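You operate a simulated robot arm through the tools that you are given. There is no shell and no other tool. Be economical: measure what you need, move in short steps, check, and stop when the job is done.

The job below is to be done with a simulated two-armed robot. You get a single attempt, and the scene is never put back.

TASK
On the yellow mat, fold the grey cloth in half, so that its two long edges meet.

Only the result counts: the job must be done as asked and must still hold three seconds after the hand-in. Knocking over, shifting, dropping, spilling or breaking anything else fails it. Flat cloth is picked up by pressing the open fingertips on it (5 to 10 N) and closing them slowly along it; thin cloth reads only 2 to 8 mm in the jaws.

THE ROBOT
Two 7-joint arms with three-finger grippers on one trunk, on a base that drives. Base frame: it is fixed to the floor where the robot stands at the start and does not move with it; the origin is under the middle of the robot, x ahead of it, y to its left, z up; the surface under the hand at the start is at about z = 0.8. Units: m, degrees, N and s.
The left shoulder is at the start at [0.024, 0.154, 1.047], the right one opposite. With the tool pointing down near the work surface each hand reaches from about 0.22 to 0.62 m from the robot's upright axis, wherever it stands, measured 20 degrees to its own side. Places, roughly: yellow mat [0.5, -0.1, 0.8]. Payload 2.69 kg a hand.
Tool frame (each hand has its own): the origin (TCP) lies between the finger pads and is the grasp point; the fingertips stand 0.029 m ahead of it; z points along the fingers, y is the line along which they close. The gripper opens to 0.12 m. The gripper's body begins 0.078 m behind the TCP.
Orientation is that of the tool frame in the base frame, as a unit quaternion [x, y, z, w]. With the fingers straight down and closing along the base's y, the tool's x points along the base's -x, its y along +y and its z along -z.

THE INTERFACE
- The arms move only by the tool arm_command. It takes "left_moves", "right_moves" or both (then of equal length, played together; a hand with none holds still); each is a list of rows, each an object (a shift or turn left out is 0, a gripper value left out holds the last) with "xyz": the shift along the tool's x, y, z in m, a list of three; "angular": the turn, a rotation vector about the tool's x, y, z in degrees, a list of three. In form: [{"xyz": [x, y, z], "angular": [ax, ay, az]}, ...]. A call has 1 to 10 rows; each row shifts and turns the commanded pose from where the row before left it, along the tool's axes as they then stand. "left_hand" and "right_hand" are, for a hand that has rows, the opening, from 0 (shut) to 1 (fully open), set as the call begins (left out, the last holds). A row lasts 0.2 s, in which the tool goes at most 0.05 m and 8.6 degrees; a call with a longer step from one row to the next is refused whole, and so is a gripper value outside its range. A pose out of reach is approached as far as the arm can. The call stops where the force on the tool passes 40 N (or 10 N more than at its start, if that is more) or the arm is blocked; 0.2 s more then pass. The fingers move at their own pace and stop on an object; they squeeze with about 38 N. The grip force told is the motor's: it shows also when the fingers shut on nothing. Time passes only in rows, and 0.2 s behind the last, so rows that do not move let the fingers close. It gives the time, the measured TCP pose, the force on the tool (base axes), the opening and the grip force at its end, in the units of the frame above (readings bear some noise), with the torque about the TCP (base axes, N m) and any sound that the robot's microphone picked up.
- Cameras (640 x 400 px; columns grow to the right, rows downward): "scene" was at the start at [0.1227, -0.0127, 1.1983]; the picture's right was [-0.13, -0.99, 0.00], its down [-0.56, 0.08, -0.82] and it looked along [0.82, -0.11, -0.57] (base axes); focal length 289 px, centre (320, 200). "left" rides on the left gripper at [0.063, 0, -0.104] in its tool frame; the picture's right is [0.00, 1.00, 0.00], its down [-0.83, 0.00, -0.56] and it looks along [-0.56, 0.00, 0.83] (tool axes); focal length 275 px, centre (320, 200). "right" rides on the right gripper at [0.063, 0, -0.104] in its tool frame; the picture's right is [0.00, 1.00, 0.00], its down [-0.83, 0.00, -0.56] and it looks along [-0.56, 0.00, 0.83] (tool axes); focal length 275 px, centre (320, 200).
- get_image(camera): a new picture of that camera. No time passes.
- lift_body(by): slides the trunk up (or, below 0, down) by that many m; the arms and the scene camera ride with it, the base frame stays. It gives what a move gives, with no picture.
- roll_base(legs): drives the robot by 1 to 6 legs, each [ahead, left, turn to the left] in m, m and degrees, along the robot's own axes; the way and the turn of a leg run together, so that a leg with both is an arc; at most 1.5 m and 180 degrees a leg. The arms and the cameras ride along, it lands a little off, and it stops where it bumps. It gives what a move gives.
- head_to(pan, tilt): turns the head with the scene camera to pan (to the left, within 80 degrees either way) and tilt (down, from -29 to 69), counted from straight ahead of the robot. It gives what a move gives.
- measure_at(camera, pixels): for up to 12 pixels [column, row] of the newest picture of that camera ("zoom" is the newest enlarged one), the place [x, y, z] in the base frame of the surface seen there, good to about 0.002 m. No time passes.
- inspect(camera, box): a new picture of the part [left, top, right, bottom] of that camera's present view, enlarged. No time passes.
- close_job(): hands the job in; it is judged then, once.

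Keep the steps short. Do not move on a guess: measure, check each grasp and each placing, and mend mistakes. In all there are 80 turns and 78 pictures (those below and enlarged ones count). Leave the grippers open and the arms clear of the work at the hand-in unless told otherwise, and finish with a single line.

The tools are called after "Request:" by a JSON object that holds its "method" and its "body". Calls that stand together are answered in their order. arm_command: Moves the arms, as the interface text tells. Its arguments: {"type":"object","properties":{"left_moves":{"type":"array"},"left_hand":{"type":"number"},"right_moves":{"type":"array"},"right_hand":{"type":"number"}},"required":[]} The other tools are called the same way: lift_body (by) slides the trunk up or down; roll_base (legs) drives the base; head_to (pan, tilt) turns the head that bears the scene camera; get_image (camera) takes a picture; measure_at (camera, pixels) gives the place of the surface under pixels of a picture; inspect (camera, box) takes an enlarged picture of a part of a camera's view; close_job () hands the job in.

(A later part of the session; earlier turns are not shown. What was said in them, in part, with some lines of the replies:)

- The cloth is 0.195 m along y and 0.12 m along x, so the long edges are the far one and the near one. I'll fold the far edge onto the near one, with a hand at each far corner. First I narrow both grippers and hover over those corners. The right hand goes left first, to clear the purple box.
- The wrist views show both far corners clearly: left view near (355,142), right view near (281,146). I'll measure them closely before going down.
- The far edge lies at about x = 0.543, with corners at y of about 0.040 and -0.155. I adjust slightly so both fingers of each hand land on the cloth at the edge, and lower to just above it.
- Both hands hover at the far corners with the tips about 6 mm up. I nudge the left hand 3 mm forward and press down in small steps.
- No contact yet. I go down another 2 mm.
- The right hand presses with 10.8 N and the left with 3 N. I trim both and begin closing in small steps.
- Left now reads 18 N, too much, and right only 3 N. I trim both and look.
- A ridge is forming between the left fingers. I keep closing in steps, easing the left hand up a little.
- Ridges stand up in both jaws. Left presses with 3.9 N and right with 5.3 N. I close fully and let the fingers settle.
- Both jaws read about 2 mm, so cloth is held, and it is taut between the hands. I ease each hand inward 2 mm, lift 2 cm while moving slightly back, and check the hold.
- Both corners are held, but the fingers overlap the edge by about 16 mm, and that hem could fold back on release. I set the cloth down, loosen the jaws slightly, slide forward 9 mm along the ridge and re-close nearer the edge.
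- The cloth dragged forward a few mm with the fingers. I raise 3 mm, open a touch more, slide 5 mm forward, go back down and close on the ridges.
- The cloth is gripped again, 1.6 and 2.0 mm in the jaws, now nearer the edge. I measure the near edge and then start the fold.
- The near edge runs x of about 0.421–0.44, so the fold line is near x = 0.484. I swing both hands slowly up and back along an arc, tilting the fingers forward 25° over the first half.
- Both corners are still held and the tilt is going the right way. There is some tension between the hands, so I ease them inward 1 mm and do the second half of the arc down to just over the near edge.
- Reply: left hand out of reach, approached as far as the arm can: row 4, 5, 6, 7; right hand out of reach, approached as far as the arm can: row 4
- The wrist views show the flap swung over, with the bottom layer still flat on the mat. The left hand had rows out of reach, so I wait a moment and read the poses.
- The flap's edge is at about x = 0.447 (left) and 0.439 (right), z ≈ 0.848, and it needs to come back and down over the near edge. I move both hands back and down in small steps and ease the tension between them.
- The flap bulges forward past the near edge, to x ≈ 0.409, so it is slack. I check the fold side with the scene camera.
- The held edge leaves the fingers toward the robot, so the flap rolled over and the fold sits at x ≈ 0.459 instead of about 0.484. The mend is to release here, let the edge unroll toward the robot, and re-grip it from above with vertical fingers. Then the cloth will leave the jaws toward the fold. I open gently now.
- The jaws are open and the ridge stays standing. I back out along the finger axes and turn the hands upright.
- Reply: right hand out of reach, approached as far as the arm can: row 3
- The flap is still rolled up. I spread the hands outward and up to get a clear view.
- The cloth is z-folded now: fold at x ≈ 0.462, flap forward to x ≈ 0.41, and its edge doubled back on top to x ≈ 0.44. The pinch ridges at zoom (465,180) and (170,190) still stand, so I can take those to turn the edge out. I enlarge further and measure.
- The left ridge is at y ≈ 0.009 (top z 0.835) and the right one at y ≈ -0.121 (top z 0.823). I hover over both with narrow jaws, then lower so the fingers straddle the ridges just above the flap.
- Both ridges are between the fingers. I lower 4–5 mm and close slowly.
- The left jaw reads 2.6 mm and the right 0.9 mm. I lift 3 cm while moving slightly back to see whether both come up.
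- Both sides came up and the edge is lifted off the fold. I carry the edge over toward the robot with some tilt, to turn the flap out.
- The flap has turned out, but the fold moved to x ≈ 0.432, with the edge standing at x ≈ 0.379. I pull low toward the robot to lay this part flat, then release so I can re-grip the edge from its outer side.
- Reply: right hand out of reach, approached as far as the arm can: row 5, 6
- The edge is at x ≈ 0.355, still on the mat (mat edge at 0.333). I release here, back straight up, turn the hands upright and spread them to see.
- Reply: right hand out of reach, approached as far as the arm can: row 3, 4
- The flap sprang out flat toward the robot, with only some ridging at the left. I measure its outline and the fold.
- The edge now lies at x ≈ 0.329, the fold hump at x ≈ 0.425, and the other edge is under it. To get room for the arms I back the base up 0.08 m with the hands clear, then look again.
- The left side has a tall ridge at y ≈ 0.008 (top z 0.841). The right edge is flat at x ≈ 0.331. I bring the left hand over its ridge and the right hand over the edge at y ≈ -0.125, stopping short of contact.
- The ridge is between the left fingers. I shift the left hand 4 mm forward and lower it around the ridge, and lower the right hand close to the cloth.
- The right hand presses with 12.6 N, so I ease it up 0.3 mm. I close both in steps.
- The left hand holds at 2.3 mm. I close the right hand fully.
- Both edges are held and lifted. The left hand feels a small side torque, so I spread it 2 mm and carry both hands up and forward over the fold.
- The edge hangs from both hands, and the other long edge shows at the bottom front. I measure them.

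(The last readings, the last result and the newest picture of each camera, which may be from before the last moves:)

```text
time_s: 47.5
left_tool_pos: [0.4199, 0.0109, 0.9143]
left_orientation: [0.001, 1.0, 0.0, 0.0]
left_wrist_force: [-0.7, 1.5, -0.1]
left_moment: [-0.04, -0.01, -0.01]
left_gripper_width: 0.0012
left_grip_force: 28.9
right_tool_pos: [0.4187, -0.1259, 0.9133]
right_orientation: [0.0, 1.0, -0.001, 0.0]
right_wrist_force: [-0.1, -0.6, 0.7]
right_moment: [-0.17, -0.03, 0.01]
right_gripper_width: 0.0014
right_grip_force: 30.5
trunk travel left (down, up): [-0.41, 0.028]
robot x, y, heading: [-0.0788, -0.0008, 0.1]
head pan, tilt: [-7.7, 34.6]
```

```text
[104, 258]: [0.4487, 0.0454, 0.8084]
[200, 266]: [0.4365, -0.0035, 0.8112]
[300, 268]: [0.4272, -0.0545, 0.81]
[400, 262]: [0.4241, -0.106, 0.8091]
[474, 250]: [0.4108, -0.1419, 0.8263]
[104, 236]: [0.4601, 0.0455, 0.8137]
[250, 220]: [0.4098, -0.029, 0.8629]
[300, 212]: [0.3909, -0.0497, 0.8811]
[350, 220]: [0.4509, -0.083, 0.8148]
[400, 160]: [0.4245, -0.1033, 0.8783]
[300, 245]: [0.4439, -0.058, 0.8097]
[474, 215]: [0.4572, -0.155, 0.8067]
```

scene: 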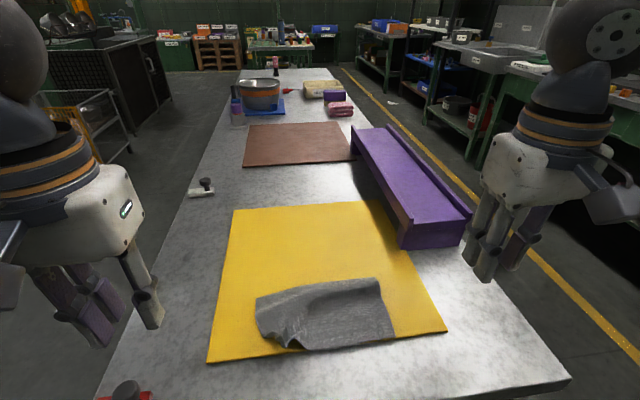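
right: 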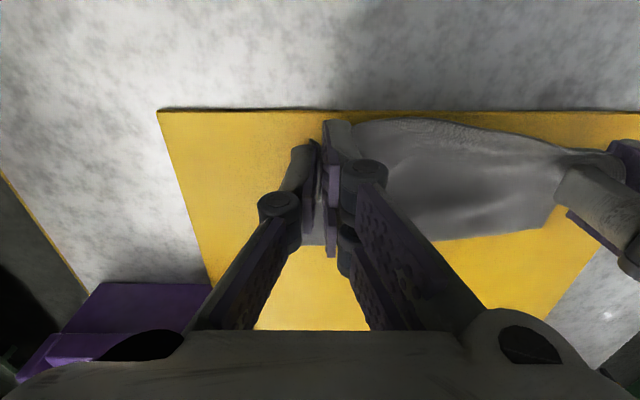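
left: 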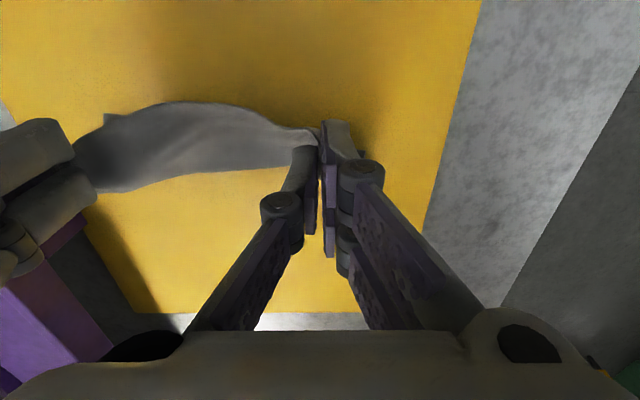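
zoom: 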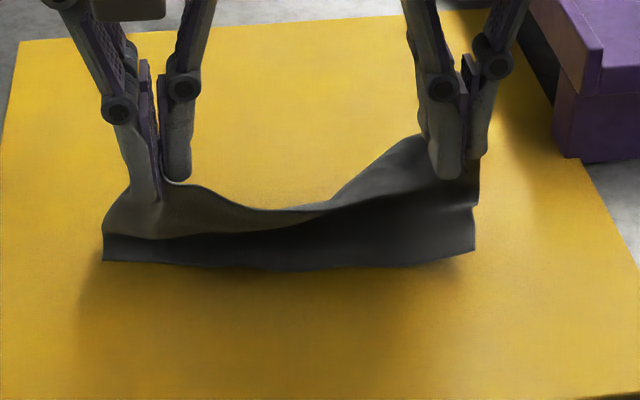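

The lower edge runs from (0.449, 0.045) to (0.424, -0.106), and the middle of the held edge sags, so the hands are too close together. I move forward above the wanted fold line (x ≈ 0.49 left, 0.47 right), spreading each hand 7 mm, to lay the bottom half down.

Request:
{"method": "arm_command", "body": {"left_moves": [{"xyz": [-0.01, 0.001, 0.001]}, {"xyz": [-0.01, 0.001, 0.001]}, {"xyz": [-0.01, 0.001, 0.002]}, {"xyz": [-0.01, 0.001, 0.003]}, {"xyz": [-0.01, 0.001, 0.003]}, {"xyz": [-0.01, 0.001, 0.003]}, {"xyz": [-0.01, 0.001, 0.004]}, {"xyz": [0, 0, 0]}], "right_moves": [{"xyz": [-0.0076, -0.001, 0.001]}, {"xyz": [-0.0076, -0.001, 0.001]}, {"xyz": [-0.0076, -0.001, 0.002]}, {"xyz": [-0.0076, -0.001, 0.003]}, {"xyz": [-0.0076, -0.001, 0.003]}, {"xyz": [-0.0076, -0.001, 0.003]}, {"xyz": [-0.0076, -0.001, 0.004]}, {"xyz": [0, 0, 0]}]}}

Request:
{"method": "inspect", "body": {"camera": "scene", "box": [232, 165, 408, 275]}}

Request:
{"method": "get_image", "body": {"camera": "right"}}

```text
time_s: 49.3
left_tool_pos: [0.4662, 0.0191, 0.899]
left_orientation: [0.0, 1.0, 0.0, 0.001]
left_wrist_force: [1.0, 1.1, 1.0]
left_moment: [-0.11, 0.0, -0.06]
left_gripper_width: 0.0006
left_grip_force: 29.0
left hand out of reach, approached as far as the arm can: row 5, 6, 7
right_tool_pos: [0.473, -0.1332, 0.8979]
right_orientation: [0.0, 1.0, -0.001, 0.0]
right_wrist_force: [-0.2, -0.9, 1.4]
right_moment: [0.0, 0.01, -0.01]
right_gripper_width: 0.0021
right_grip_force: 32.4
trunk travel left (down, up): [-0.41, 0.028]
robot x, y, heading: [-0.0779, -0.0001, -0.1]
head pan, tilt: [-7.7, 34.6]
```

```text
3.64 times, centred on (320, 220) of scene
```

zoom: 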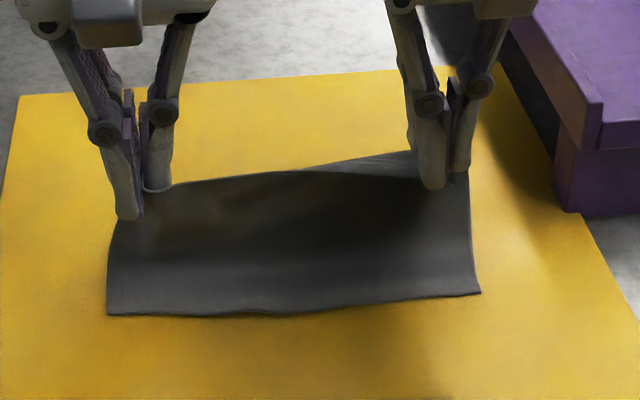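

```text
26 pictures are left
```

right: 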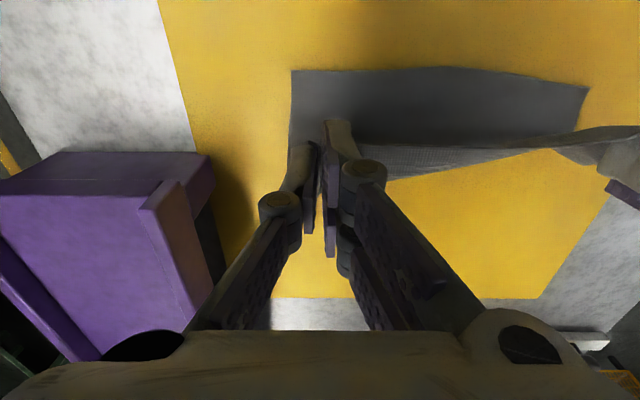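

The cloth now stands nearly straight, with the bottom laid down and its lower edge clean. I measure both edges and the fold.

Request:
{"method": "measure_at", "body": {"camera": "zoom", "pixels": [[108, 312], [180, 312], [300, 310], [400, 300], [478, 290], [110, 260], [200, 270], [300, 260], [400, 250], [472, 235], [300, 172], [300, 220]]}}

Request:
{"method": "measure_at", "body": {"camera": "right", "pixels": [[292, 72], [350, 72], [430, 70], [500, 75], [584, 90], [400, 110], [400, 140], [400, 160], [400, 175], [580, 110]]}}

```text
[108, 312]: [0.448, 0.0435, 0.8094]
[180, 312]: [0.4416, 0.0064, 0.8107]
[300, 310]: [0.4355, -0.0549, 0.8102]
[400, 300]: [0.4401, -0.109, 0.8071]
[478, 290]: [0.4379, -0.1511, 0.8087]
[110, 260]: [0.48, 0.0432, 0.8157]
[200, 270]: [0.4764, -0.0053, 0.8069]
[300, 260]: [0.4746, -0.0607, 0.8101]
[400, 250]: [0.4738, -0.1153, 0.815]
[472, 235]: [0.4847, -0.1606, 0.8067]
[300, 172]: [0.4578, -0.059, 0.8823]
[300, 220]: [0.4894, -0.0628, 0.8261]
```

```text
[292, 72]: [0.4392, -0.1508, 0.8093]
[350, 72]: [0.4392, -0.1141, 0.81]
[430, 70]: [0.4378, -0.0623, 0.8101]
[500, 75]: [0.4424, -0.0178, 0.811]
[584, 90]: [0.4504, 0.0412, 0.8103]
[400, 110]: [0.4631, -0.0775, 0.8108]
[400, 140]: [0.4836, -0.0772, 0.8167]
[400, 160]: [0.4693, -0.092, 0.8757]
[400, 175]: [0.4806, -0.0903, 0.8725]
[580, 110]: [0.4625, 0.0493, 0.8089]
```

The lower edge is at x ≈ 0.444 (left) and 0.439 (right), and the sheet rises at x ≈ 0.485–0.49. That is just right. I lower the held edge toward it, mostly down and a little back, and stop partway to check.

Request:
{"method": "arm_command", "body": {"left_moves": [{"xyz": [0.0017, 0, 0.0055]}, {"xyz": [0.0017, 0, 0.0055]}, {"xyz": [0.0017, 0, 0.0055]}, {"xyz": [0.0017, 0, 0.0055]}, {"xyz": [0.0017, 0, 0.0055]}, {"xyz": [0.0017, 0, 0.0055]}, {"xyz": [0, 0, 0]}], "right_moves": [{"xyz": [0.004, 0, 0.0055]}, {"xyz": [0.004, 0, 0.0055]}, {"xyz": [0.004, 0, 0.0055]}, {"xyz": [0.004, 0, 0.0055]}, {"xyz": [0.004, 0, 0.0055]}, {"xyz": [0.004, 0, 0.0055]}, {"xyz": [0, 0, 0]}]}}

Request:
{"method": "get_image", "body": {"camera": "left"}}

Request:
{"method": "get_image", "body": {"camera": "right"}}

```text
time_s: 50.9
left_tool_pos: [0.4551, 0.021, 0.8681]
left_orientation: [0.0, 1.0, 0.0, 0.0]
left_wrist_force: [0.5, 0.2, -3.6]
left_moment: [0.72, -0.01, 0.03]
left_gripper_width: 0.0018
left_grip_force: 29.2
right_tool_pos: [0.4503, -0.1324, 0.8643]
right_orientation: [-0.001, 1.0, 0.0, 0.0]
right_wrist_force: [0.0, -0.3, 1.8]
right_moment: [-0.18, 0.0, 0.01]
right_gripper_width: 0.0013
right_grip_force: 30.3
trunk travel left (down, up): [-0.41, 0.028]
robot x, y, heading: [-0.0792, 0.001, 0.2]
head pan, tilt: [-7.7, 34.6]
```

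```text
25 pictures are left
```

left: 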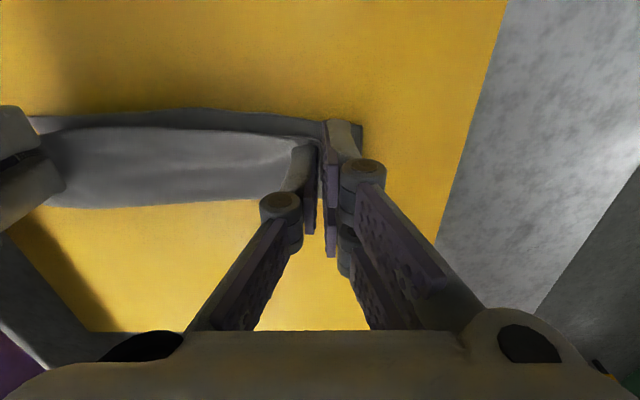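

```text
24 pictures are left
```

right: 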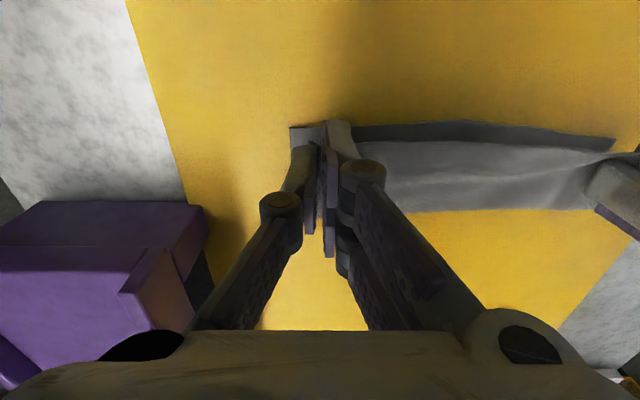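

The flap now lies parallel over the lower edge. I measure both edges before the last lowering.

Request:
{"method": "measure_at", "body": {"camera": "left", "pixels": [[360, 127], [250, 113], [150, 111], [60, 117], [250, 133], [150, 127], [80, 128], [150, 160], [150, 204]]}}

Request:
{"method": "measure_at", "body": {"camera": "right", "pixels": [[292, 130], [400, 125], [480, 124], [560, 132], [612, 142], [400, 143], [480, 146], [560, 152], [450, 206]]}}

```text
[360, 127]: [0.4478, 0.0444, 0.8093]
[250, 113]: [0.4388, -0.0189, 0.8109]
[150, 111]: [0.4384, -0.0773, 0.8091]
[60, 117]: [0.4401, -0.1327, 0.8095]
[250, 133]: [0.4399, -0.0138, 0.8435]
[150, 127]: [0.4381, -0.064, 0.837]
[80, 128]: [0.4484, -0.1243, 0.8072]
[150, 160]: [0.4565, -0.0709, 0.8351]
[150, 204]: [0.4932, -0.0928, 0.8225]
```

```text
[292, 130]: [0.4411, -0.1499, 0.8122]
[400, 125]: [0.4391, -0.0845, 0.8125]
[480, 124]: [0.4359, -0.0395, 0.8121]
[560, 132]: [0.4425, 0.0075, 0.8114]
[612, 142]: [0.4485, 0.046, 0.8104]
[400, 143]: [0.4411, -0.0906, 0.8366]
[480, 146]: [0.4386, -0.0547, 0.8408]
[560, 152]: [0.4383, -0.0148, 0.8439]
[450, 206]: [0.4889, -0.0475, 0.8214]
```

The upper edge is directly above the lower one (x 0.438–0.441 on both). I lower straight down about 2 cm.

Request:
{"method": "arm_command", "body": {"left_moves": [{"xyz": [0.001, 0, 0.005]}, {"xyz": [0, 0, 0.006]}, {"xyz": [0, 0, 0.006]}, {"xyz": [0, 0, 0.005]}, {"xyz": [0, 0, 0.002]}, {"xyz": [0, 0, 0]}], "right_moves": [{"xyz": [0.001, 0, 0.005]}, {"xyz": [0.001, 0, 0.005]}, {"xyz": [0.001, 0, 0.005]}, {"xyz": [0, 0, 0.004]}, {"xyz": [0, 0, 0.001]}, {"xyz": [0, 0, 0]}]}}

Request:
{"method": "get_image", "body": {"camera": "left"}}

Request:
{"method": "get_image", "body": {"camera": "right"}}

```text
time_s: 52.3
left_tool_pos: [0.4539, 0.02, 0.8441]
left_orientation: [0.0, 1.0, 0.0, 0.0]
left_wrist_force: [0.4, 0.9, -1.9]
left_moment: [0.02, 0.0, 0.03]
left_gripper_width: 0.0027
left_grip_force: 30.5
right_tool_pos: [0.4461, -0.1327, 0.844]
right_orientation: [0.0, 1.0, 0.0, 0.0]
right_wrist_force: [0.2, 1.6, -0.7]
right_moment: [0.02, 0.02, 0.03]
right_gripper_width: 0.0024
right_grip_force: 34.1
trunk travel left (down, up): [-0.41, 0.028]
robot x, y, heading: [-0.0753, -0.004, 0.0]
head pan, tilt: [-7.7, 34.6]
```

```text
23 pictures are left
```

left: 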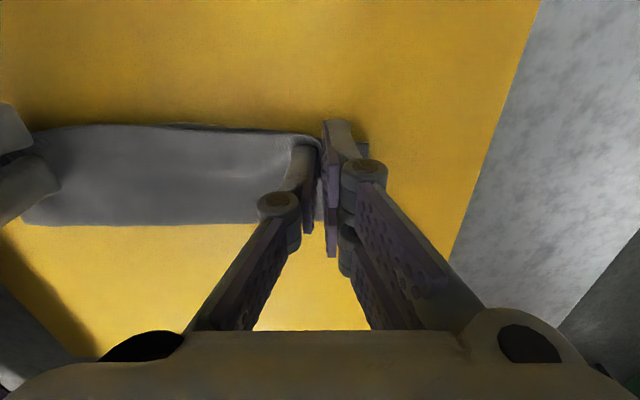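

```text
22 pictures are left
```

right: 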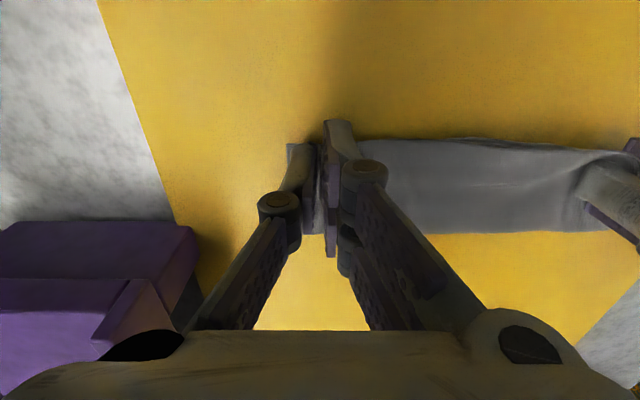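

The edges meet. I open the fingers gently and then lift straight up.

Request:
{"method": "arm_command", "body": {"left_moves": [{"xyz": [0, 0, 0]}, {"xyz": [0, 0, 0]}], "right_moves": [{"xyz": [0, 0, 0]}, {"xyz": [0, 0, 0]}], "left_hand": 0.15, "right_hand": 0.15}}

Request:
{"method": "arm_command", "body": {"left_moves": [{"xyz": [0, 0, 0]}, {"xyz": [0, 0, 0]}, {"xyz": [0, 0, -0.01]}, {"xyz": [0, 0, -0.02]}, {"xyz": [0, 0, -0.03]}, {"xyz": [0, 0, -0.03]}, {"xyz": [0, 0.04, -0.01]}, {"xyz": [0, 0.04, 0]}, {"xyz": [0, 0.04, 0]}], "right_moves": [{"xyz": [0, 0, 0]}, {"xyz": [0, 0, 0]}, {"xyz": [0, 0, -0.01]}, {"xyz": [0, 0, -0.02]}, {"xyz": [0, 0, -0.03]}, {"xyz": [0, 0, -0.03]}, {"xyz": [0.02, -0.04, -0.01]}, {"xyz": [0.02, -0.04, 0]}, {"xyz": [0.02, -0.03, 0]}], "left_hand": 0.3, "right_hand": 0.3}}

Request:
{"method": "inspect", "body": {"camera": "scene", "box": [244, 190, 388, 280]}}

```text
time_s: 52.9
left_tool_pos: [0.4546, 0.0202, 0.8436]
left_orientation: [-0.001, 1.0, 0.0, 0.0]
left_wrist_force: [-0.3, 0.4, -0.3]
left_moment: [0.0, -0.01, 0.0]
left_gripper_width: 0.018
left_grip_force: 0.0
right_tool_pos: [0.4463, -0.1335, 0.8446]
right_orientation: [0.0, 1.0, 0.0, 0.0]
right_wrist_force: [0.3, 0.8, -0.3]
right_moment: [0.0, 0.01, 0.05]
right_gripper_width: 0.0181
right_grip_force: 0.0
trunk travel left (down, up): [-0.41, 0.028]
robot x, y, heading: [-0.0778, -0.0017, -0.0]
head pan, tilt: [-7.7, 34.6]
```

```text
time_s: 54.9
left_tool_pos: [0.4535, 0.1402, 0.9441]
left_orientation: [0.0, 1.0, 0.0, 0.0]
left_wrist_force: [0.0, 0.2, 0.2]
left_moment: [0.0, 0.0, 0.02]
left_gripper_width: 0.0361
left_grip_force: 0.1
right_tool_pos: [0.3849, -0.2427, 0.9438]
right_orientation: [0.0, 1.0, 0.0, 0.0]
right_wrist_force: [-0.1, -0.2, -0.5]
right_moment: [-0.02, -0.02, -0.03]
right_gripper_width: 0.0361
right_grip_force: 0.0
trunk travel left (down, up): [-0.41, 0.028]
robot x, y, heading: [-0.0788, 0.0009, 0.2]
head pan, tilt: [-7.7, 34.6]
```

```text
4.44 times, centred on (316, 235) of scene
```

zoom: 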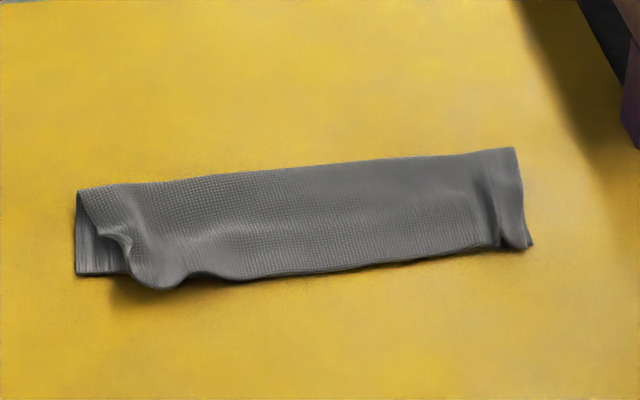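

The fold is good along most of the length. At the left the top layer is still bunched: a ridge at zoom (155,260), with the upper-left corner short of the lower corner. I measure there.

Request:
{"method": "measure_at", "body": {"camera": "zoom", "pixels": [[78, 272], [120, 272], [100, 233], [125, 240], [130, 258], [155, 285], [150, 240], [185, 278], [210, 268], [80, 195], [530, 244], [350, 270]]}}

Request:
{"method": "inspect", "body": {"camera": "scene", "box": [252, 225, 316, 265]}}

```text
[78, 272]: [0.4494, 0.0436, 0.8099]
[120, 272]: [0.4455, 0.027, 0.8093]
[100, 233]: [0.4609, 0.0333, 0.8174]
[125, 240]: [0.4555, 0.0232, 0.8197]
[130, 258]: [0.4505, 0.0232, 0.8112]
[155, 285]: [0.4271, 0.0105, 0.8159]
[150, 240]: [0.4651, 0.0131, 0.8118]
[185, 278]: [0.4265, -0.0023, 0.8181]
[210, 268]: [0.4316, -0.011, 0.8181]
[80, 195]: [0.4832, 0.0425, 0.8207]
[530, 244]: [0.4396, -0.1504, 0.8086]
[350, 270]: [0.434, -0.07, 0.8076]
```

```text
10.00 times, centred on (284, 245) of scene
```

zoom: 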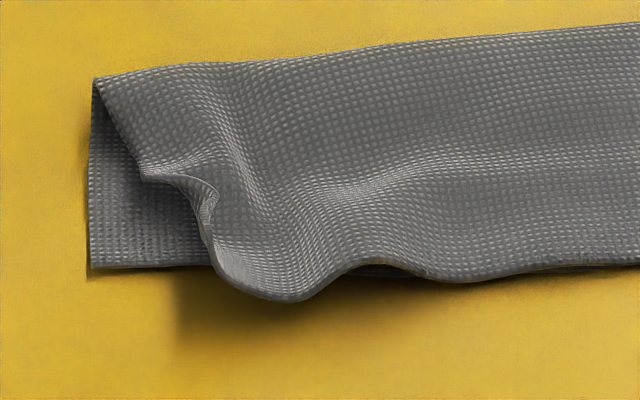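

The upper-left corner sits at (0.461, 0.033) and should be at (0.449, 0.044); the slack is bunched in the ridge at y ≈ 0.012. I will lay the nearly closed left fingers on the ridge and open them along y, spreading it with almost no net force. First I go above it.

Request:
{"method": "arm_command", "body": {"left_moves": [{"xyz": [0, -0.0316, 0]}, {"xyz": [0, -0.0316, 0]}, {"xyz": [0, -0.0316, 0]}, {"xyz": [0, -0.0316, 0]}, {"xyz": [0, 0, 0.03]}, {"xyz": [0, 0, 0.03]}, {"xyz": [0, 0, 0.02]}, {"xyz": [0, 0, 0.01]}, {"xyz": [0, 0, 0]}], "left_hand": 0.05}}

Request:
{"method": "inspect", "body": {"camera": "scene", "box": [244, 200, 340, 260]}}

```text
time_s: 56.9
left_tool_pos: [0.4546, 0.0137, 0.8528]
left_orientation: [0.0, 1.0, 0.0, 0.001]
left_wrist_force: [-0.4, 0.3, 0.1]
left_moment: [0.0, -0.02, -0.01]
left_gripper_width: 0.0058
left_grip_force: 0.1
right_tool_pos: [0.3855, -0.2423, 0.9441]
right_orientation: [0.0, 1.0, 0.0, 0.0]
right_wrist_force: [-0.1, -0.4, 0.7]
right_moment: [-0.03, 0.01, 0.0]
right_gripper_width: 0.0359
right_grip_force: 0.1
trunk travel left (down, up): [-0.41, 0.028]
robot x, y, heading: [-0.079, -0.0004, -0.2]
head pan, tilt: [-7.7, 34.6]
```

```text
6.67 times, centred on (292, 230) of scene
```

zoom: 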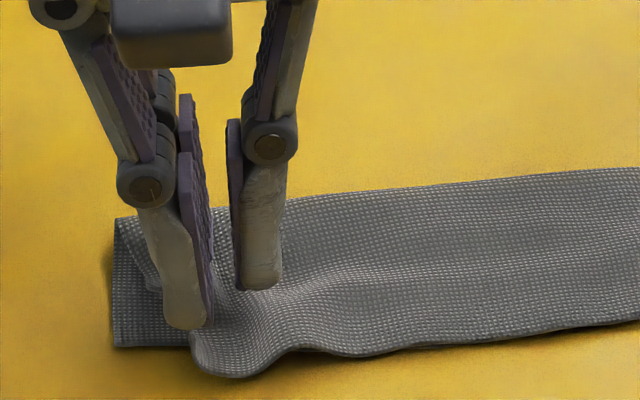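

The fingers are centred on the ridge. I press down gently.

Request:
{"method": "arm_command", "body": {"left_moves": [{"xyz": [0, 0, 0.004]}, {"xyz": [0, 0, 0.004]}, {"xyz": [0, 0, 0.002]}, {"xyz": [0, 0, 0.001]}, {"xyz": [0, 0, 0]}]}}

```text
time_s: 58.1
left_tool_pos: [0.4545, 0.0133, 0.8429]
left_orientation: [0.0, 1.0, 0.0, 0.0]
left_wrist_force: [0.0, -0.1, 1.1]
left_moment: [-0.02, 0.01, 0.03]
left_gripper_width: 0.0058
left_grip_force: 0.1
right_tool_pos: [0.3856, -0.243, 0.9445]
right_orientation: [0.0, 1.0, -0.001, 0.0]
right_wrist_force: [0.1, -0.1, 0.4]
right_moment: [-0.03, 0.02, 0.0]
right_gripper_width: 0.0357
right_grip_force: 0.0
trunk travel left (down, up): [-0.41, 0.028]
robot x, y, heading: [-0.0819, 0.0012, 0.0]
head pan, tilt: [-7.7, 34.6]
```

Request:
{"method": "arm_command", "body": {"left_moves": [{"xyz": [0, 0, 0.001]}, {"xyz": [0, 0, 0.001]}, {"xyz": [0, 0, 0]}]}}

```text
time_s: 58.9
left_tool_pos: [0.4553, 0.0124, 0.8406]
left_orientation: [0.0, 1.0, 0.0, 0.001]
left_wrist_force: [-0.7, 1.6, -0.2]
left_moment: [0.0, 0.0, -0.01]
left_gripper_width: 0.0062
left_grip_force: 0.0
right_tool_pos: [0.3854, -0.2427, 0.9426]
right_orientation: [0.0, 1.0, 0.0, 0.001]
right_wrist_force: [-0.1, 0.2, 0.1]
right_moment: [0.0, -0.02, -0.03]
right_gripper_width: 0.0359
right_grip_force: 0.1
trunk travel left (down, up): [-0.41, 0.028]
robot x, y, heading: [-0.0811, 0.0002, 0.2]
head pan, tilt: [-7.7, 34.6]
```

Still light. I go down one more mm, then open in stages while pressing.

Request:
{"method": "arm_command", "body": {"left_moves": [{"xyz": [0, 0, 0.001]}, {"xyz": [0, 0, 0.0005]}, {"xyz": [0, 0, 0]}]}}

Request:
{"method": "arm_command", "body": {"left_moves": [{"xyz": [0, 0, 0]}, {"xyz": [0, 0, 0]}], "left_hand": 0.12}}

Request:
{"method": "inspect", "body": {"camera": "scene", "box": [244, 200, 340, 260]}}

```text
time_s: 59.7
left_tool_pos: [0.4549, 0.013, 0.839]
left_orientation: [0.0, 1.0, 0.0, -0.001]
left_wrist_force: [0.6, 0.2, 0.3]
left_moment: [0.01, 0.0, 0.0]
left_gripper_width: 0.0063
left_grip_force: 0.0
right_tool_pos: [0.3859, -0.2431, 0.943]
right_orientation: [0.0, 1.0, 0.0, 0.0]
right_wrist_force: [0.1, -0.2, -0.6]
right_moment: [-0.04, 0.03, -0.02]
right_gripper_width: 0.036
right_grip_force: 0.1
trunk travel left (down, up): [-0.41, 0.028]
robot x, y, heading: [-0.0766, 0.0008, -0.0]
head pan, tilt: [-7.7, 34.6]
```

```text
time_s: 60.3
left_tool_pos: [0.4542, 0.0132, 0.8386]
left_orientation: [-0.001, 1.0, 0.0, 0.0]
left_wrist_force: [0.8, -0.5, -0.9]
left_moment: [0.01, 0.01, 0.04]
left_gripper_width: 0.0141
left_grip_force: 0.1
right_tool_pos: [0.3867, -0.2432, 0.9437]
right_orientation: [-0.001, 1.0, 0.0, 0.001]
right_wrist_force: [-0.3, -0.3, 0.1]
right_moment: [-0.03, 0.01, -0.03]
right_gripper_width: 0.036
right_grip_force: 0.1
trunk travel left (down, up): [-0.41, 0.028]
robot x, y, heading: [-0.0809, -0.0003, -0.4]
head pan, tilt: [-7.7, 34.6]
```

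```text
6.67 times, centred on (292, 230) of scene
```

zoom: 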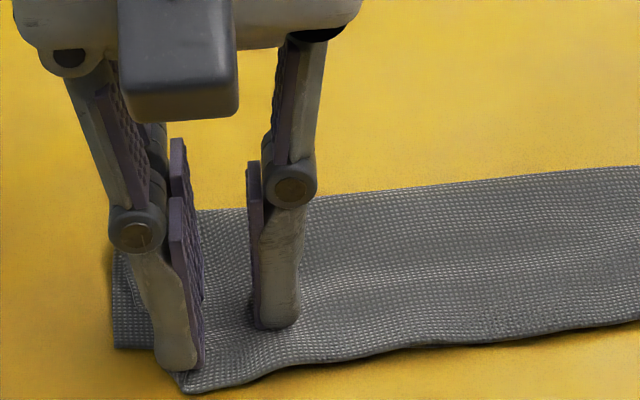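

The edge is flattening already. I press another 1 mm and keep opening.

Request:
{"method": "arm_command", "body": {"left_moves": [{"xyz": [0, 0, 0.001]}, {"xyz": [0, 0, 0]}], "left_hand": 0.18}}

Request:
{"method": "arm_command", "body": {"left_moves": [{"xyz": [0, 0, 0.0005]}, {"xyz": [0, 0, 0]}], "left_hand": 0.28}}

Request:
{"method": "arm_command", "body": {"left_moves": [{"xyz": [0, 0, 0]}, {"xyz": [0, 0, 0]}], "left_hand": 0.4}}

Request:
{"method": "inspect", "body": {"camera": "scene", "box": [244, 200, 340, 260]}}

```text
time_s: 60.9
left_tool_pos: [0.4548, 0.0133, 0.8383]
left_orientation: [-0.001, 1.0, 0.0, -0.001]
left_wrist_force: [0.1, 0.0, 2.8]
left_moment: [0.02, 0.03, 0.01]
left_gripper_width: 0.0212
left_grip_force: 0.1
right_tool_pos: [0.3853, -0.2443, 0.9437]
right_orientation: [-0.001, 1.0, -0.001, 0.0]
right_wrist_force: [-0.6, -0.3, 0.1]
right_moment: [-0.01, 0.02, 0.02]
right_gripper_width: 0.036
right_grip_force: 0.1
trunk travel left (down, up): [-0.41, 0.028]
robot x, y, heading: [-0.081, 0.0017, -0.1]
head pan, tilt: [-7.7, 34.6]
```

```text
time_s: 61.5
left_tool_pos: [0.4533, 0.0128, 0.8378]
left_orientation: [0.0, 1.0, 0.0, 0.0]
left_wrist_force: [0.6, -0.6, 4.7]
left_moment: [0.0, -0.04, -0.02]
left_gripper_width: 0.0326
left_grip_force: 0.1
right_tool_pos: [0.3855, -0.2428, 0.9442]
right_orientation: [0.0, 1.0, 0.0, 0.0]
right_wrist_force: [0.1, -0.3, 0.4]
right_moment: [0.0, 0.0, -0.01]
right_gripper_width: 0.036
right_grip_force: 0.1
trunk travel left (down, up): [-0.41, 0.028]
robot x, y, heading: [-0.0783, 0.0008, 0.2]
head pan, tilt: [-7.7, 34.6]
```

```text
time_s: 62.1
left_tool_pos: [0.4542, 0.0123, 0.8379]
left_orientation: [0.0, 1.0, 0.001, 0.0]
left_wrist_force: [-0.1, -1.4, 3.1]
left_moment: [0.05, 0.01, 0.0]
left_gripper_width: 0.047
left_grip_force: 0.0
right_tool_pos: [0.3855, -0.2431, 0.9429]
right_orientation: [0.0, 1.0, 0.0, 0.0]
right_wrist_force: [-0.3, -0.5, 0.1]
right_moment: [-0.02, 0.04, -0.01]
right_gripper_width: 0.0359
right_grip_force: 0.1
trunk travel left (down, up): [-0.41, 0.028]
robot x, y, heading: [-0.078, -0.002, -0.3]
head pan, tilt: [-7.7, 34.6]
```

```text
6.67 times, centred on (292, 230) of scene
```

zoom: 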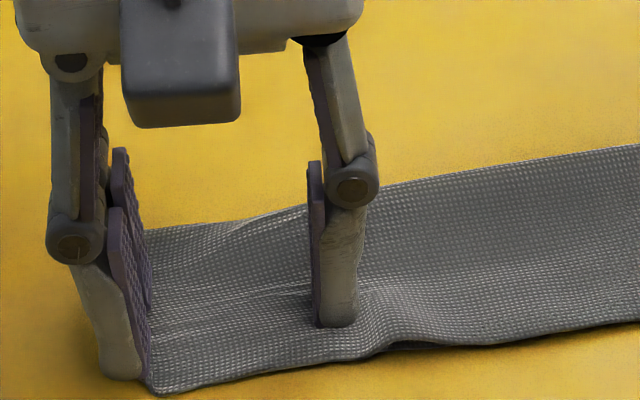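

The spread worked: the left edge lies flat. I lift the left hand clear and look again.

Request:
{"method": "arm_command", "body": {"left_moves": [{"xyz": [0, 0, -0.005]}, {"xyz": [0, 0, -0.02]}, {"xyz": [0, 0, -0.04]}, {"xyz": [0, 0, -0.04]}, {"xyz": [0, 0.04, 0]}, {"xyz": [0, 0.04, 0]}, {"xyz": [0, 0.04, 0]}]}}

Request:
{"method": "inspect", "body": {"camera": "scene", "box": [244, 190, 388, 280]}}

Request:
{"method": "measure_at", "body": {"camera": "zoom", "pixels": [[80, 195], [78, 272], [110, 260], [150, 270], [200, 265], [260, 272], [350, 268], [450, 255], [530, 244], [510, 150], [300, 170], [200, 220]]}}

```text
time_s: 63.7
left_tool_pos: [0.4549, 0.1332, 0.9422]
left_orientation: [0.001, 1.0, 0.0, 0.001]
left_wrist_force: [0.4, 0.7, 0.2]
left_moment: [0.0, -0.06, 0.0]
left_gripper_width: 0.0479
left_grip_force: 0.0
right_tool_pos: [0.3861, -0.2427, 0.9435]
right_orientation: [0.0, 1.0, -0.001, 0.0]
right_wrist_force: [1.1, -0.5, -0.6]
right_moment: [-0.03, 0.02, -0.02]
right_gripper_width: 0.0363
right_grip_force: 0.1
trunk travel left (down, up): [-0.41, 0.028]
robot x, y, heading: [-0.0802, -0.0005, 0.0]
head pan, tilt: [-7.7, 34.6]
```

```text
4.44 times, centred on (316, 235) of scene
```

zoom: 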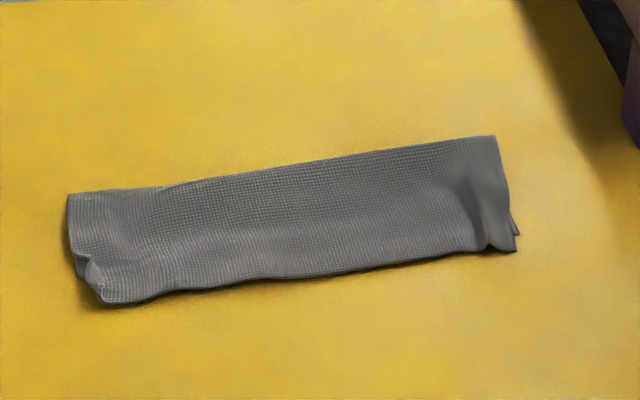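

```text
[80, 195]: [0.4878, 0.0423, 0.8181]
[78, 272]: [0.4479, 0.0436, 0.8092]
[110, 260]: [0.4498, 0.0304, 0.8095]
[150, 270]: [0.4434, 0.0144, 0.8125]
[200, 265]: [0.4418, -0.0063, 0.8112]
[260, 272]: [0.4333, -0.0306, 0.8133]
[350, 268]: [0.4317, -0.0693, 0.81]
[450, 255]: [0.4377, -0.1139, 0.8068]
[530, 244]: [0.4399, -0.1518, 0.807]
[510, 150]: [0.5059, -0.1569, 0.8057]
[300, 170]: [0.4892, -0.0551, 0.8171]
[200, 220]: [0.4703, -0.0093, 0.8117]
```

Much better. I look closely at both corners.

Request:
{"method": "inspect", "body": {"camera": "scene", "box": [252, 225, 316, 265]}}

Request:
{"method": "measure_at", "body": {"camera": "zoom", "pixels": [[85, 175], [90, 260], [130, 215], [115, 250], [160, 310], [250, 295], [360, 270], [470, 265], [600, 255], [160, 260]]}}

Request:
{"method": "inspect", "body": {"camera": "scene", "box": [316, 212, 380, 252]}}

Request:
{"method": "measure_at", "body": {"camera": "zoom", "pixels": [[445, 150], [440, 145], [425, 145], [330, 155], [200, 175], [60, 190], [340, 130], [390, 130]]}}

```text
10.00 times, centred on (284, 245) of scene
```

zoom: 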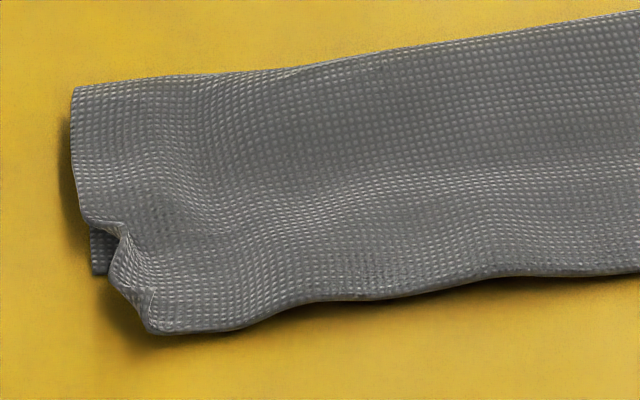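

```text
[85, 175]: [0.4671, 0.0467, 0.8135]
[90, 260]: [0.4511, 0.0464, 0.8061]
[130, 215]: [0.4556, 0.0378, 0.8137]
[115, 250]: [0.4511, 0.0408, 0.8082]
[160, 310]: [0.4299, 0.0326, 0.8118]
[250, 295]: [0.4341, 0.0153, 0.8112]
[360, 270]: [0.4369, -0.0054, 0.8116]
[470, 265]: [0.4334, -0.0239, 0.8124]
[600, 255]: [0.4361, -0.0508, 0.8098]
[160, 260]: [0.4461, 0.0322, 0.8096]
```

```text
10.00 times, centred on (348, 232) of scene
```

zoom: 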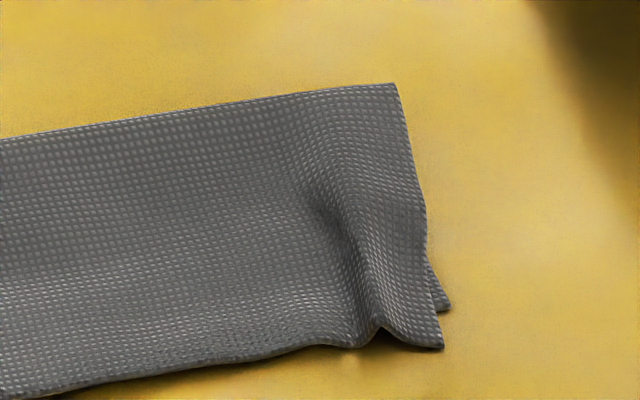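

```text
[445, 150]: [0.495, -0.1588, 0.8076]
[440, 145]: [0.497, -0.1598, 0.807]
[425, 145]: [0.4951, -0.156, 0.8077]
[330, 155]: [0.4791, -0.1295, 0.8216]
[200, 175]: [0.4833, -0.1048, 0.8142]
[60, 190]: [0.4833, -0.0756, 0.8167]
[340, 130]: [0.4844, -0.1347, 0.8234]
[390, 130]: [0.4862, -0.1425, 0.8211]
```

The edges meet along most of the length. At the left end, though, the upper edge overshoots by about 1.5–2 cm (x 0.427 against 0.446), because the fold there lies at only x ≈ 0.489. I'll draw the top layer forward at the fold on the left side. For reach, I raise the right hand and drive the base forward 0.08 m.

Request:
{"method": "arm_command", "body": {"left_moves": [{"xyz": [0, 0, -0.02]}, {"xyz": [0, 0, 0]}], "right_moves": [{"xyz": [0.02, 0, -0.03]}, {"xyz": [0.02, 0, -0.02]}]}}

Request:
{"method": "roll_base", "body": {"legs": [[0.08, 0, 0]]}}

```text
time_s: 64.3
left_tool_pos: [0.4542, 0.1335, 0.9622]
left_orientation: [0.0, 1.0, 0.0, 0.0]
left_wrist_force: [0.5, -0.3, 0.0]
left_moment: [0.02, -0.02, 0.01]
left_gripper_width: 0.0481
left_grip_force: 0.2
right_tool_pos: [0.3456, -0.2425, 0.9939]
right_orientation: [0.0, 1.0, 0.0, 0.0]
right_wrist_force: [0.8, 0.1, 0.2]
right_moment: [0.04, -0.04, 0.02]
right_gripper_width: 0.0361
right_grip_force: 0.0
trunk travel left (down, up): [-0.41, 0.028]
robot x, y, heading: [-0.0762, -0.0008, -0.0]
head pan, tilt: [-7.7, 34.6]
```

```text
time_s: 65.3
left_tool_pos: [0.5364, 0.1323, 0.9621]
left_orientation: [0.001, 1.0, 0.0, 0.0]
left_wrist_force: [0.6, -0.7, 0.6]
left_moment: [0.01, 0.04, 0.0]
left_gripper_width: 0.0479
left_grip_force: 0.0
right_tool_pos: [0.4271, -0.243, 0.9939]
right_orientation: [0.001, 1.0, 0.0, 0.0]
right_wrist_force: [0.3, 0.1, 0.2]
right_moment: [-0.03, 0.01, 0.01]
right_gripper_width: 0.0359
right_grip_force: 0.0
trunk travel left (down, up): [-0.41, 0.028]
robot x, y, heading: [-0.003, 0.0002, 0.1]
head pan, tilt: [-7.7, 34.6]
```

Now I bring the left hand over the top layer near the fold (x 0.470, y 0.013, fingers 48 mm apart) and down close.

Request:
{"method": "arm_command", "body": {"left_moves": [{"xyz": [0.0165, -0.0298, 0]}, {"xyz": [0.0165, -0.0298, 0]}, {"xyz": [0.0165, -0.0298, 0]}, {"xyz": [0.0165, -0.0298, 0]}, {"xyz": [0, 0, 0.03]}, {"xyz": [0, 0, 0.03]}, {"xyz": [0, 0, 0.03]}, {"xyz": [0, 0, 0.021]}, {"xyz": [0, 0, 0.006]}, {"xyz": [0, 0, 0.003]}]}}

Request:
{"method": "arm_command", "body": {"left_moves": [{"xyz": [0, 0, 0.002]}, {"xyz": [0, 0, 0.001]}, {"xyz": [0, 0, 0]}]}}

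```text
time_s: 67.5
left_tool_pos: [0.4681, 0.0134, 0.8426]
left_orientation: [0.002, 1.0, 0.0, -0.001]
left_wrist_force: [0.1, -0.1, -0.4]
left_moment: [-0.03, 0.0, -0.01]
left_gripper_width: 0.0481
left_grip_force: 0.1
right_tool_pos: [0.4268, -0.2418, 0.9943]
right_orientation: [0.001, 1.0, 0.0, 0.0]
right_wrist_force: [0.3, 0.6, 0.2]
right_moment: [0.01, -0.01, -0.03]
right_gripper_width: 0.0361
right_grip_force: 0.1
trunk travel left (down, up): [-0.41, 0.028]
robot x, y, heading: [0.0028, 0.0005, -0.2]
head pan, tilt: [-7.7, 34.6]
```

```text
time_s: 68.3
left_tool_pos: [0.4686, 0.0138, 0.8399]
left_orientation: [0.001, 1.0, 0.0, 0.0]
left_wrist_force: [1.1, 0.1, 0.5]
left_moment: [0.01, 0.0, -0.01]
left_gripper_width: 0.0483
left_grip_force: 0.5
right_tool_pos: [0.4262, -0.2417, 0.9935]
right_orientation: [0.0, 1.0, 0.0, 0.0]
right_wrist_force: [-0.1, 0.3, 0.4]
right_moment: [0.0, 0.01, -0.01]
right_gripper_width: 0.0362
right_grip_force: 0.1
trunk travel left (down, up): [-0.41, 0.028]
robot x, y, heading: [0.0024, 0.0018, -0.3]
head pan, tilt: [-7.7, 34.6]
```

Light contact. I press 1 mm more and draw forward 15 mm slowly.

Request:
{"method": "arm_command", "body": {"left_moves": [{"xyz": [0, 0, 0.001]}, {"xyz": [-0.002, 0, 0.0003]}, {"xyz": [-0.003, 0, 0]}, {"xyz": [-0.003, 0, 0]}, {"xyz": [-0.003, 0, 0]}, {"xyz": [-0.003, 0, 0]}, {"xyz": [-0.002, 0, 0]}]}}

Request:
{"method": "inspect", "body": {"camera": "scene", "box": [244, 220, 388, 310]}}

```text
time_s: 69.9
left_tool_pos: [0.4856, 0.0127, 0.8374]
left_orientation: [0.0, 1.0, -0.001, 0.0]
left_wrist_force: [-0.6, -0.2, 1.8]
left_moment: [0.06, 0.01, -0.01]
left_gripper_width: 0.0481
left_grip_force: 0.2
right_tool_pos: [0.4266, -0.2433, 0.9937]
right_orientation: [0.0, 1.0, 0.0, 0.0]
right_wrist_force: [-0.3, 0.4, 0.3]
right_moment: [0.01, -0.01, 0.0]
right_gripper_width: 0.0357
right_grip_force: 0.1
trunk travel left (down, up): [-0.41, 0.028]
robot x, y, heading: [-0.0002, -0.0009, -0.0]
head pan, tilt: [-7.7, 34.6]
```

```text
4.44 times, centred on (316, 265) of scene
```

zoom: 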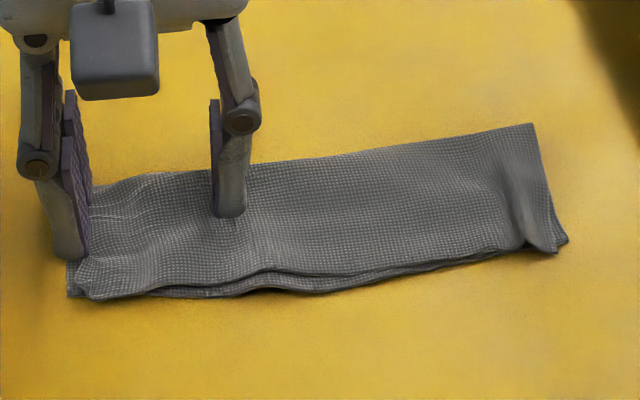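

The top layer came forward and the left edges now coincide. I lift the hand clear and measure.

Request:
{"method": "arm_command", "body": {"left_moves": [{"xyz": [0, 0, -0.005]}, {"xyz": [0, 0, -0.02]}, {"xyz": [0, 0, -0.04]}, {"xyz": [0, 0, -0.04]}, {"xyz": [0, 0.04, 0]}, {"xyz": [0, 0.04, 0]}, {"xyz": [0, 0.04, 0]}, {"xyz": [0, 0, 0]}]}}

Request:
{"method": "inspect", "body": {"camera": "scene", "box": [250, 235, 378, 315]}}

```text
time_s: 71.7
left_tool_pos: [0.4857, 0.133, 0.9447]
left_orientation: [0.001, 1.0, 0.001, 0.0]
left_wrist_force: [-0.2, -0.9, 0.0]
left_moment: [0.04, -0.04, 0.01]
left_gripper_width: 0.048
left_grip_force: 0.0
right_tool_pos: [0.4255, -0.2429, 0.9947]
right_orientation: [0.001, 1.0, 0.0, 0.0]
right_wrist_force: [0.7, -0.1, -1.2]
right_moment: [-0.02, -0.01, 0.0]
right_gripper_width: 0.0358
right_grip_force: 0.1
trunk travel left (down, up): [-0.41, 0.028]
robot x, y, heading: [0.0011, -0.0019, -0.1]
head pan, tilt: [-7.7, 34.6]
```

```text
5.00 times, centred on (314, 275) of scene
```

zoom: 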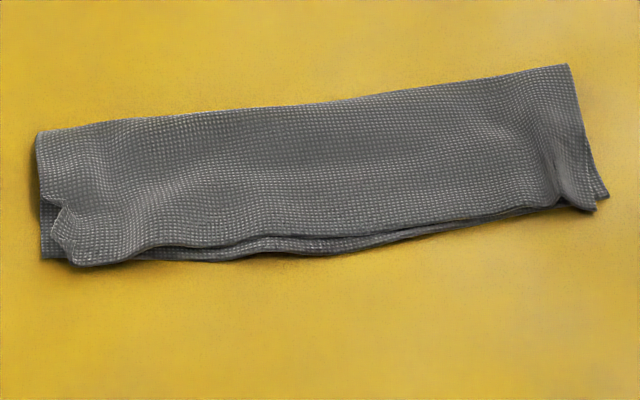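

Request:
{"method": "measure_at", "body": {"camera": "zoom", "pixels": [[44, 256], [48, 200], [75, 258], [130, 252], [200, 258], [200, 244], [330, 250], [330, 236], [470, 212], [590, 206], [605, 194], [450, 226]]}}

Request:
{"method": "inspect", "body": {"camera": "scene", "box": [252, 255, 300, 295]}}

```text
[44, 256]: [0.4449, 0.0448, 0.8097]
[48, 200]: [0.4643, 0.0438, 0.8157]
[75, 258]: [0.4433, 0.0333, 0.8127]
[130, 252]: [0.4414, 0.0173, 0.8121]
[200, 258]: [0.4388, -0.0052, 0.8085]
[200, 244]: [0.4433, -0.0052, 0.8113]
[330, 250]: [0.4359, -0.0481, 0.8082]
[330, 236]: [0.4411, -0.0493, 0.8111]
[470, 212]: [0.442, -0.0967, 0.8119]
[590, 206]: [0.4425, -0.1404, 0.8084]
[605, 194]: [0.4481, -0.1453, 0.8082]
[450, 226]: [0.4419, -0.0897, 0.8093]
```

```text
10.00 times, centred on (276, 275) of scene
```

zoom: 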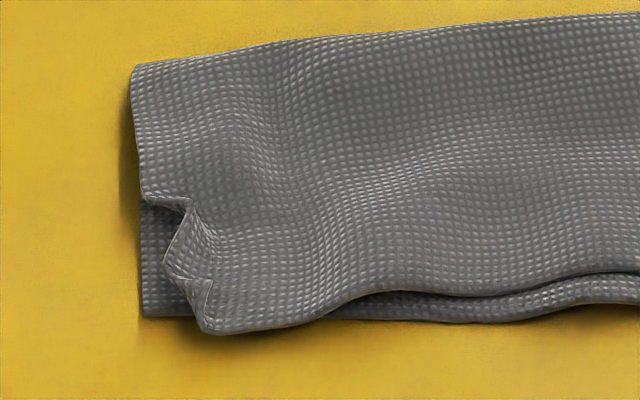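

All along, the two edges are within about 5 mm. Only the upper-left corner has a small pleat and is about 12 mm short of the lower corner. I repeat the gentle spread there: fingers nearly shut at (0.452, 0.018), press, open along y.

Request:
{"method": "arm_command", "body": {"left_moves": [{"xyz": [0.0083, -0.0288, 0]}, {"xyz": [0.0083, -0.0288, 0]}, {"xyz": [0.0083, -0.0288, 0]}, {"xyz": [0.0083, -0.0288, 0]}, {"xyz": [0, 0, 0.03]}, {"xyz": [0, 0, 0.03]}, {"xyz": [0, 0, 0.03]}, {"xyz": [0, 0, 0.01]}, {"xyz": [0, 0, 0.003]}, {"xyz": [0, 0, 0]}], "left_hand": 0.05}}

Request:
{"method": "arm_command", "body": {"left_moves": [{"xyz": [0, 0, 0.002]}, {"xyz": [0, 0, 0.0015]}, {"xyz": [0, 0, 0]}]}}

```text
time_s: 73.9
left_tool_pos: [0.4515, 0.0196, 0.8402]
left_orientation: [0.001, 1.0, 0.0, 0.0]
left_wrist_force: [0.3, 0.3, -0.2]
left_moment: [-0.03, -0.01, 0.0]
left_gripper_width: 0.0063
left_grip_force: 0.0
right_tool_pos: [0.4246, -0.2432, 0.9926]
right_orientation: [0.001, 1.0, 0.0, 0.0]
right_wrist_force: [0.0, 0.2, 0.2]
right_moment: [-0.01, 0.03, 0.01]
right_gripper_width: 0.0358
right_grip_force: 0.0
trunk travel left (down, up): [-0.41, 0.028]
robot x, y, heading: [0.0026, 0.0013, -0.2]
head pan, tilt: [-7.7, 34.6]
```

```text
time_s: 74.7
left_tool_pos: [0.451, 0.018, 0.8367]
left_orientation: [0.001, 1.0, 0.0, 0.0]
left_wrist_force: [0.0, -0.3, 1.6]
left_moment: [0.0, 0.04, 0.02]
left_gripper_width: 0.006
left_grip_force: 0.0
right_tool_pos: [0.4258, -0.2424, 0.9936]
right_orientation: [0.001, 1.0, 0.001, 0.0]
right_wrist_force: [-0.1, -0.8, 1.2]
right_moment: [-0.01, 0.0, 0.01]
right_gripper_width: 0.0358
right_grip_force: 0.1
trunk travel left (down, up): [-0.41, 0.028]
robot x, y, heading: [0.0017, -0.0027, -0.2]
head pan, tilt: [-7.7, 34.6]
```

Light contact at 1.6 N. I press 0.7 mm more and open in stages.

Request:
{"method": "arm_command", "body": {"left_moves": [{"xyz": [0, 0, 0.0007]}, {"xyz": [0, 0, 0]}], "left_hand": 0.15}}

Request:
{"method": "arm_command", "body": {"left_moves": [{"xyz": [0, 0, 0.0003]}, {"xyz": [0, 0, 0]}], "left_hand": 0.26}}

Request:
{"method": "arm_command", "body": {"left_moves": [{"xyz": [0, 0, 0]}, {"xyz": [0, 0, 0]}], "left_hand": 0.38}}

Request:
{"method": "arm_command", "body": {"left_moves": [{"xyz": [0, 0, -0.005]}, {"xyz": [0, 0, -0.02]}, {"xyz": [0, 0, -0.04]}, {"xyz": [0, 0, -0.04]}, {"xyz": [0, 0.04, 0]}, {"xyz": [0, 0.04, 0]}, {"xyz": [0, 0.04, 0]}, {"xyz": [0, 0, 0]}]}}

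Request:
{"method": "inspect", "body": {"camera": "scene", "box": [250, 235, 378, 315]}}

```text
time_s: 75.3
left_tool_pos: [0.4528, 0.0184, 0.837]
left_orientation: [0.001, 1.0, -0.001, 0.001]
left_wrist_force: [0.1, -1.4, 8.6]
left_moment: [-0.03, 0.01, -0.04]
left_gripper_width: 0.0157
left_grip_force: 0.1
right_tool_pos: [0.4253, -0.2433, 0.9944]
right_orientation: [0.0, 1.0, -0.001, 0.001]
right_wrist_force: [-0.8, 0.1, 0.7]
right_moment: [-0.01, -0.01, 0.01]
right_gripper_width: 0.036
right_grip_force: 0.1
trunk travel left (down, up): [-0.41, 0.028]
robot x, y, heading: [-0.0035, -0.0001, -0.3]
head pan, tilt: [-7.7, 34.6]
```

```text
time_s: 75.9
left_tool_pos: [0.451, 0.0172, 0.8356]
left_orientation: [0.0, 1.0, 0.0, 0.001]
left_wrist_force: [1.9, -2.4, 10.4]
left_moment: [-0.04, -0.04, -0.02]
left_gripper_width: 0.0321
left_grip_force: 0.1
right_tool_pos: [0.4241, -0.2431, 0.9947]
right_orientation: [0.001, 1.0, 0.0, 0.001]
right_wrist_force: [0.3, 1.1, 0.6]
right_moment: [-0.01, 0.03, 0.02]
right_gripper_width: 0.0359
right_grip_force: 0.0
trunk travel left (down, up): [-0.41, 0.028]
robot x, y, heading: [-0.0032, -0.0011, -0.0]
head pan, tilt: [-7.7, 34.6]
```

```text
time_s: 76.5
left_tool_pos: [0.4505, 0.0187, 0.8357]
left_orientation: [0.0, 1.0, 0.001, 0.001]
left_wrist_force: [-1.0, -1.3, 6.1]
left_moment: [0.05, 0.02, 0.0]
left_gripper_width: 0.0456
left_grip_force: 0.0
right_tool_pos: [0.4261, -0.2444, 0.9953]
right_orientation: [0.001, 1.0, 0.0, 0.0]
right_wrist_force: [-0.5, 0.1, 0.9]
right_moment: [-0.01, -0.01, -0.01]
right_gripper_width: 0.036
right_grip_force: 0.0
trunk travel left (down, up): [-0.41, 0.028]
robot x, y, heading: [0.0015, 0.0024, -0.0]
head pan, tilt: [-7.7, 34.6]
```

```text
time_s: 78.3
left_tool_pos: [0.4521, 0.1385, 0.9411]
left_orientation: [0.001, 1.0, 0.0, 0.0]
left_wrist_force: [0.2, -0.6, -0.1]
left_moment: [0.03, 0.01, 0.01]
left_gripper_width: 0.0453
left_grip_force: 0.1
right_tool_pos: [0.4263, -0.2434, 0.9925]
right_orientation: [0.001, 1.0, -0.001, 0.0]
right_wrist_force: [-0.2, 0.0, 0.4]
right_moment: [0.0, -0.05, -0.01]
right_gripper_width: 0.036
right_grip_force: 0.1
trunk travel left (down, up): [-0.41, 0.028]
robot x, y, heading: [0.0007, 0.0013, -0.1]
head pan, tilt: [-7.7, 34.6]
```

```text
5.00 times, centred on (314, 275) of scene
```

zoom: 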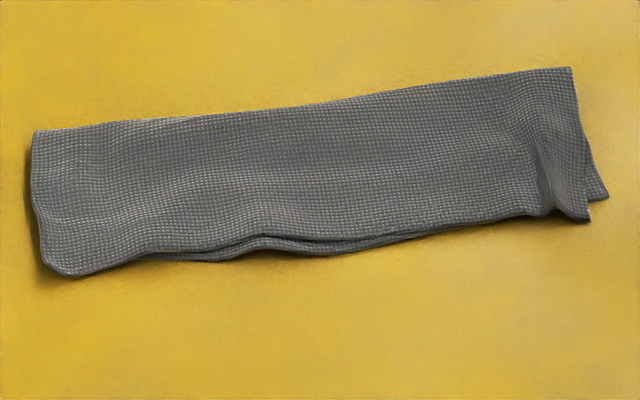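

The left corner is now flat and square on the lower one, the right corner is within a few mm, and the long edges meet. I open both grippers fully and raise the hands clear.

Request:
{"method": "arm_command", "body": {"left_moves": [{"xyz": [0, 0.02, -0.02]}, {"xyz": [0, 0.02, -0.02]}, {"xyz": [0, 0, 0]}, {"xyz": [0, 0, 0]}], "right_moves": [{"xyz": [0, 0, 0]}, {"xyz": [0, 0, 0]}, {"xyz": [0, 0, 0]}, {"xyz": [0, 0, 0]}], "left_hand": 1, "right_hand": 1}}

Request:
{"method": "get_image", "body": {"camera": "scene"}}

```text
time_s: 79.3
left_tool_pos: [0.4517, 0.1778, 0.982]
left_orientation: [0.001, 1.0, 0.0, 0.0]
left_wrist_force: [-0.3, -0.2, 1.0]
left_moment: [0.0, -0.01, 0.03]
left_gripper_width: 0.1199
left_grip_force: 0.0
right_tool_pos: [0.4262, -0.2417, 0.9939]
right_orientation: [0.0, 1.0, -0.001, 0.0]
right_wrist_force: [0.3, -1.1, 0.0]
right_moment: [0.0, 0.0, 0.0]
right_gripper_width: 0.1199
right_grip_force: 0.0
trunk travel left (down, up): [-0.41, 0.028]
robot x, y, heading: [0.0037, -0.0007, -0.2]
head pan, tilt: [-7.7, 34.6]
```

```text
9 pictures are left
```

scene: 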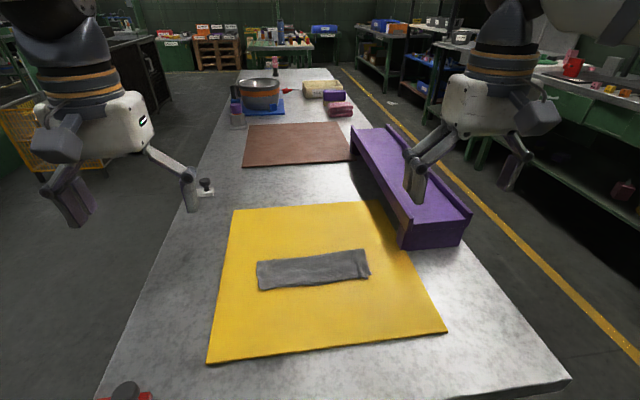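

The cloth lies folded on the mat, nothing else has moved, and the hands are clear and open. I hand in.

Request:
{"method": "close_job", "body": {}}

```text
The job is handed in.
```

The grey cloth is folded in half on the yellow mat with its two long edges meeting to within about 5 mm (the right-hand corners are slightly further off, under about 1 cm); nothing else was moved, and both grippers are open and clear.
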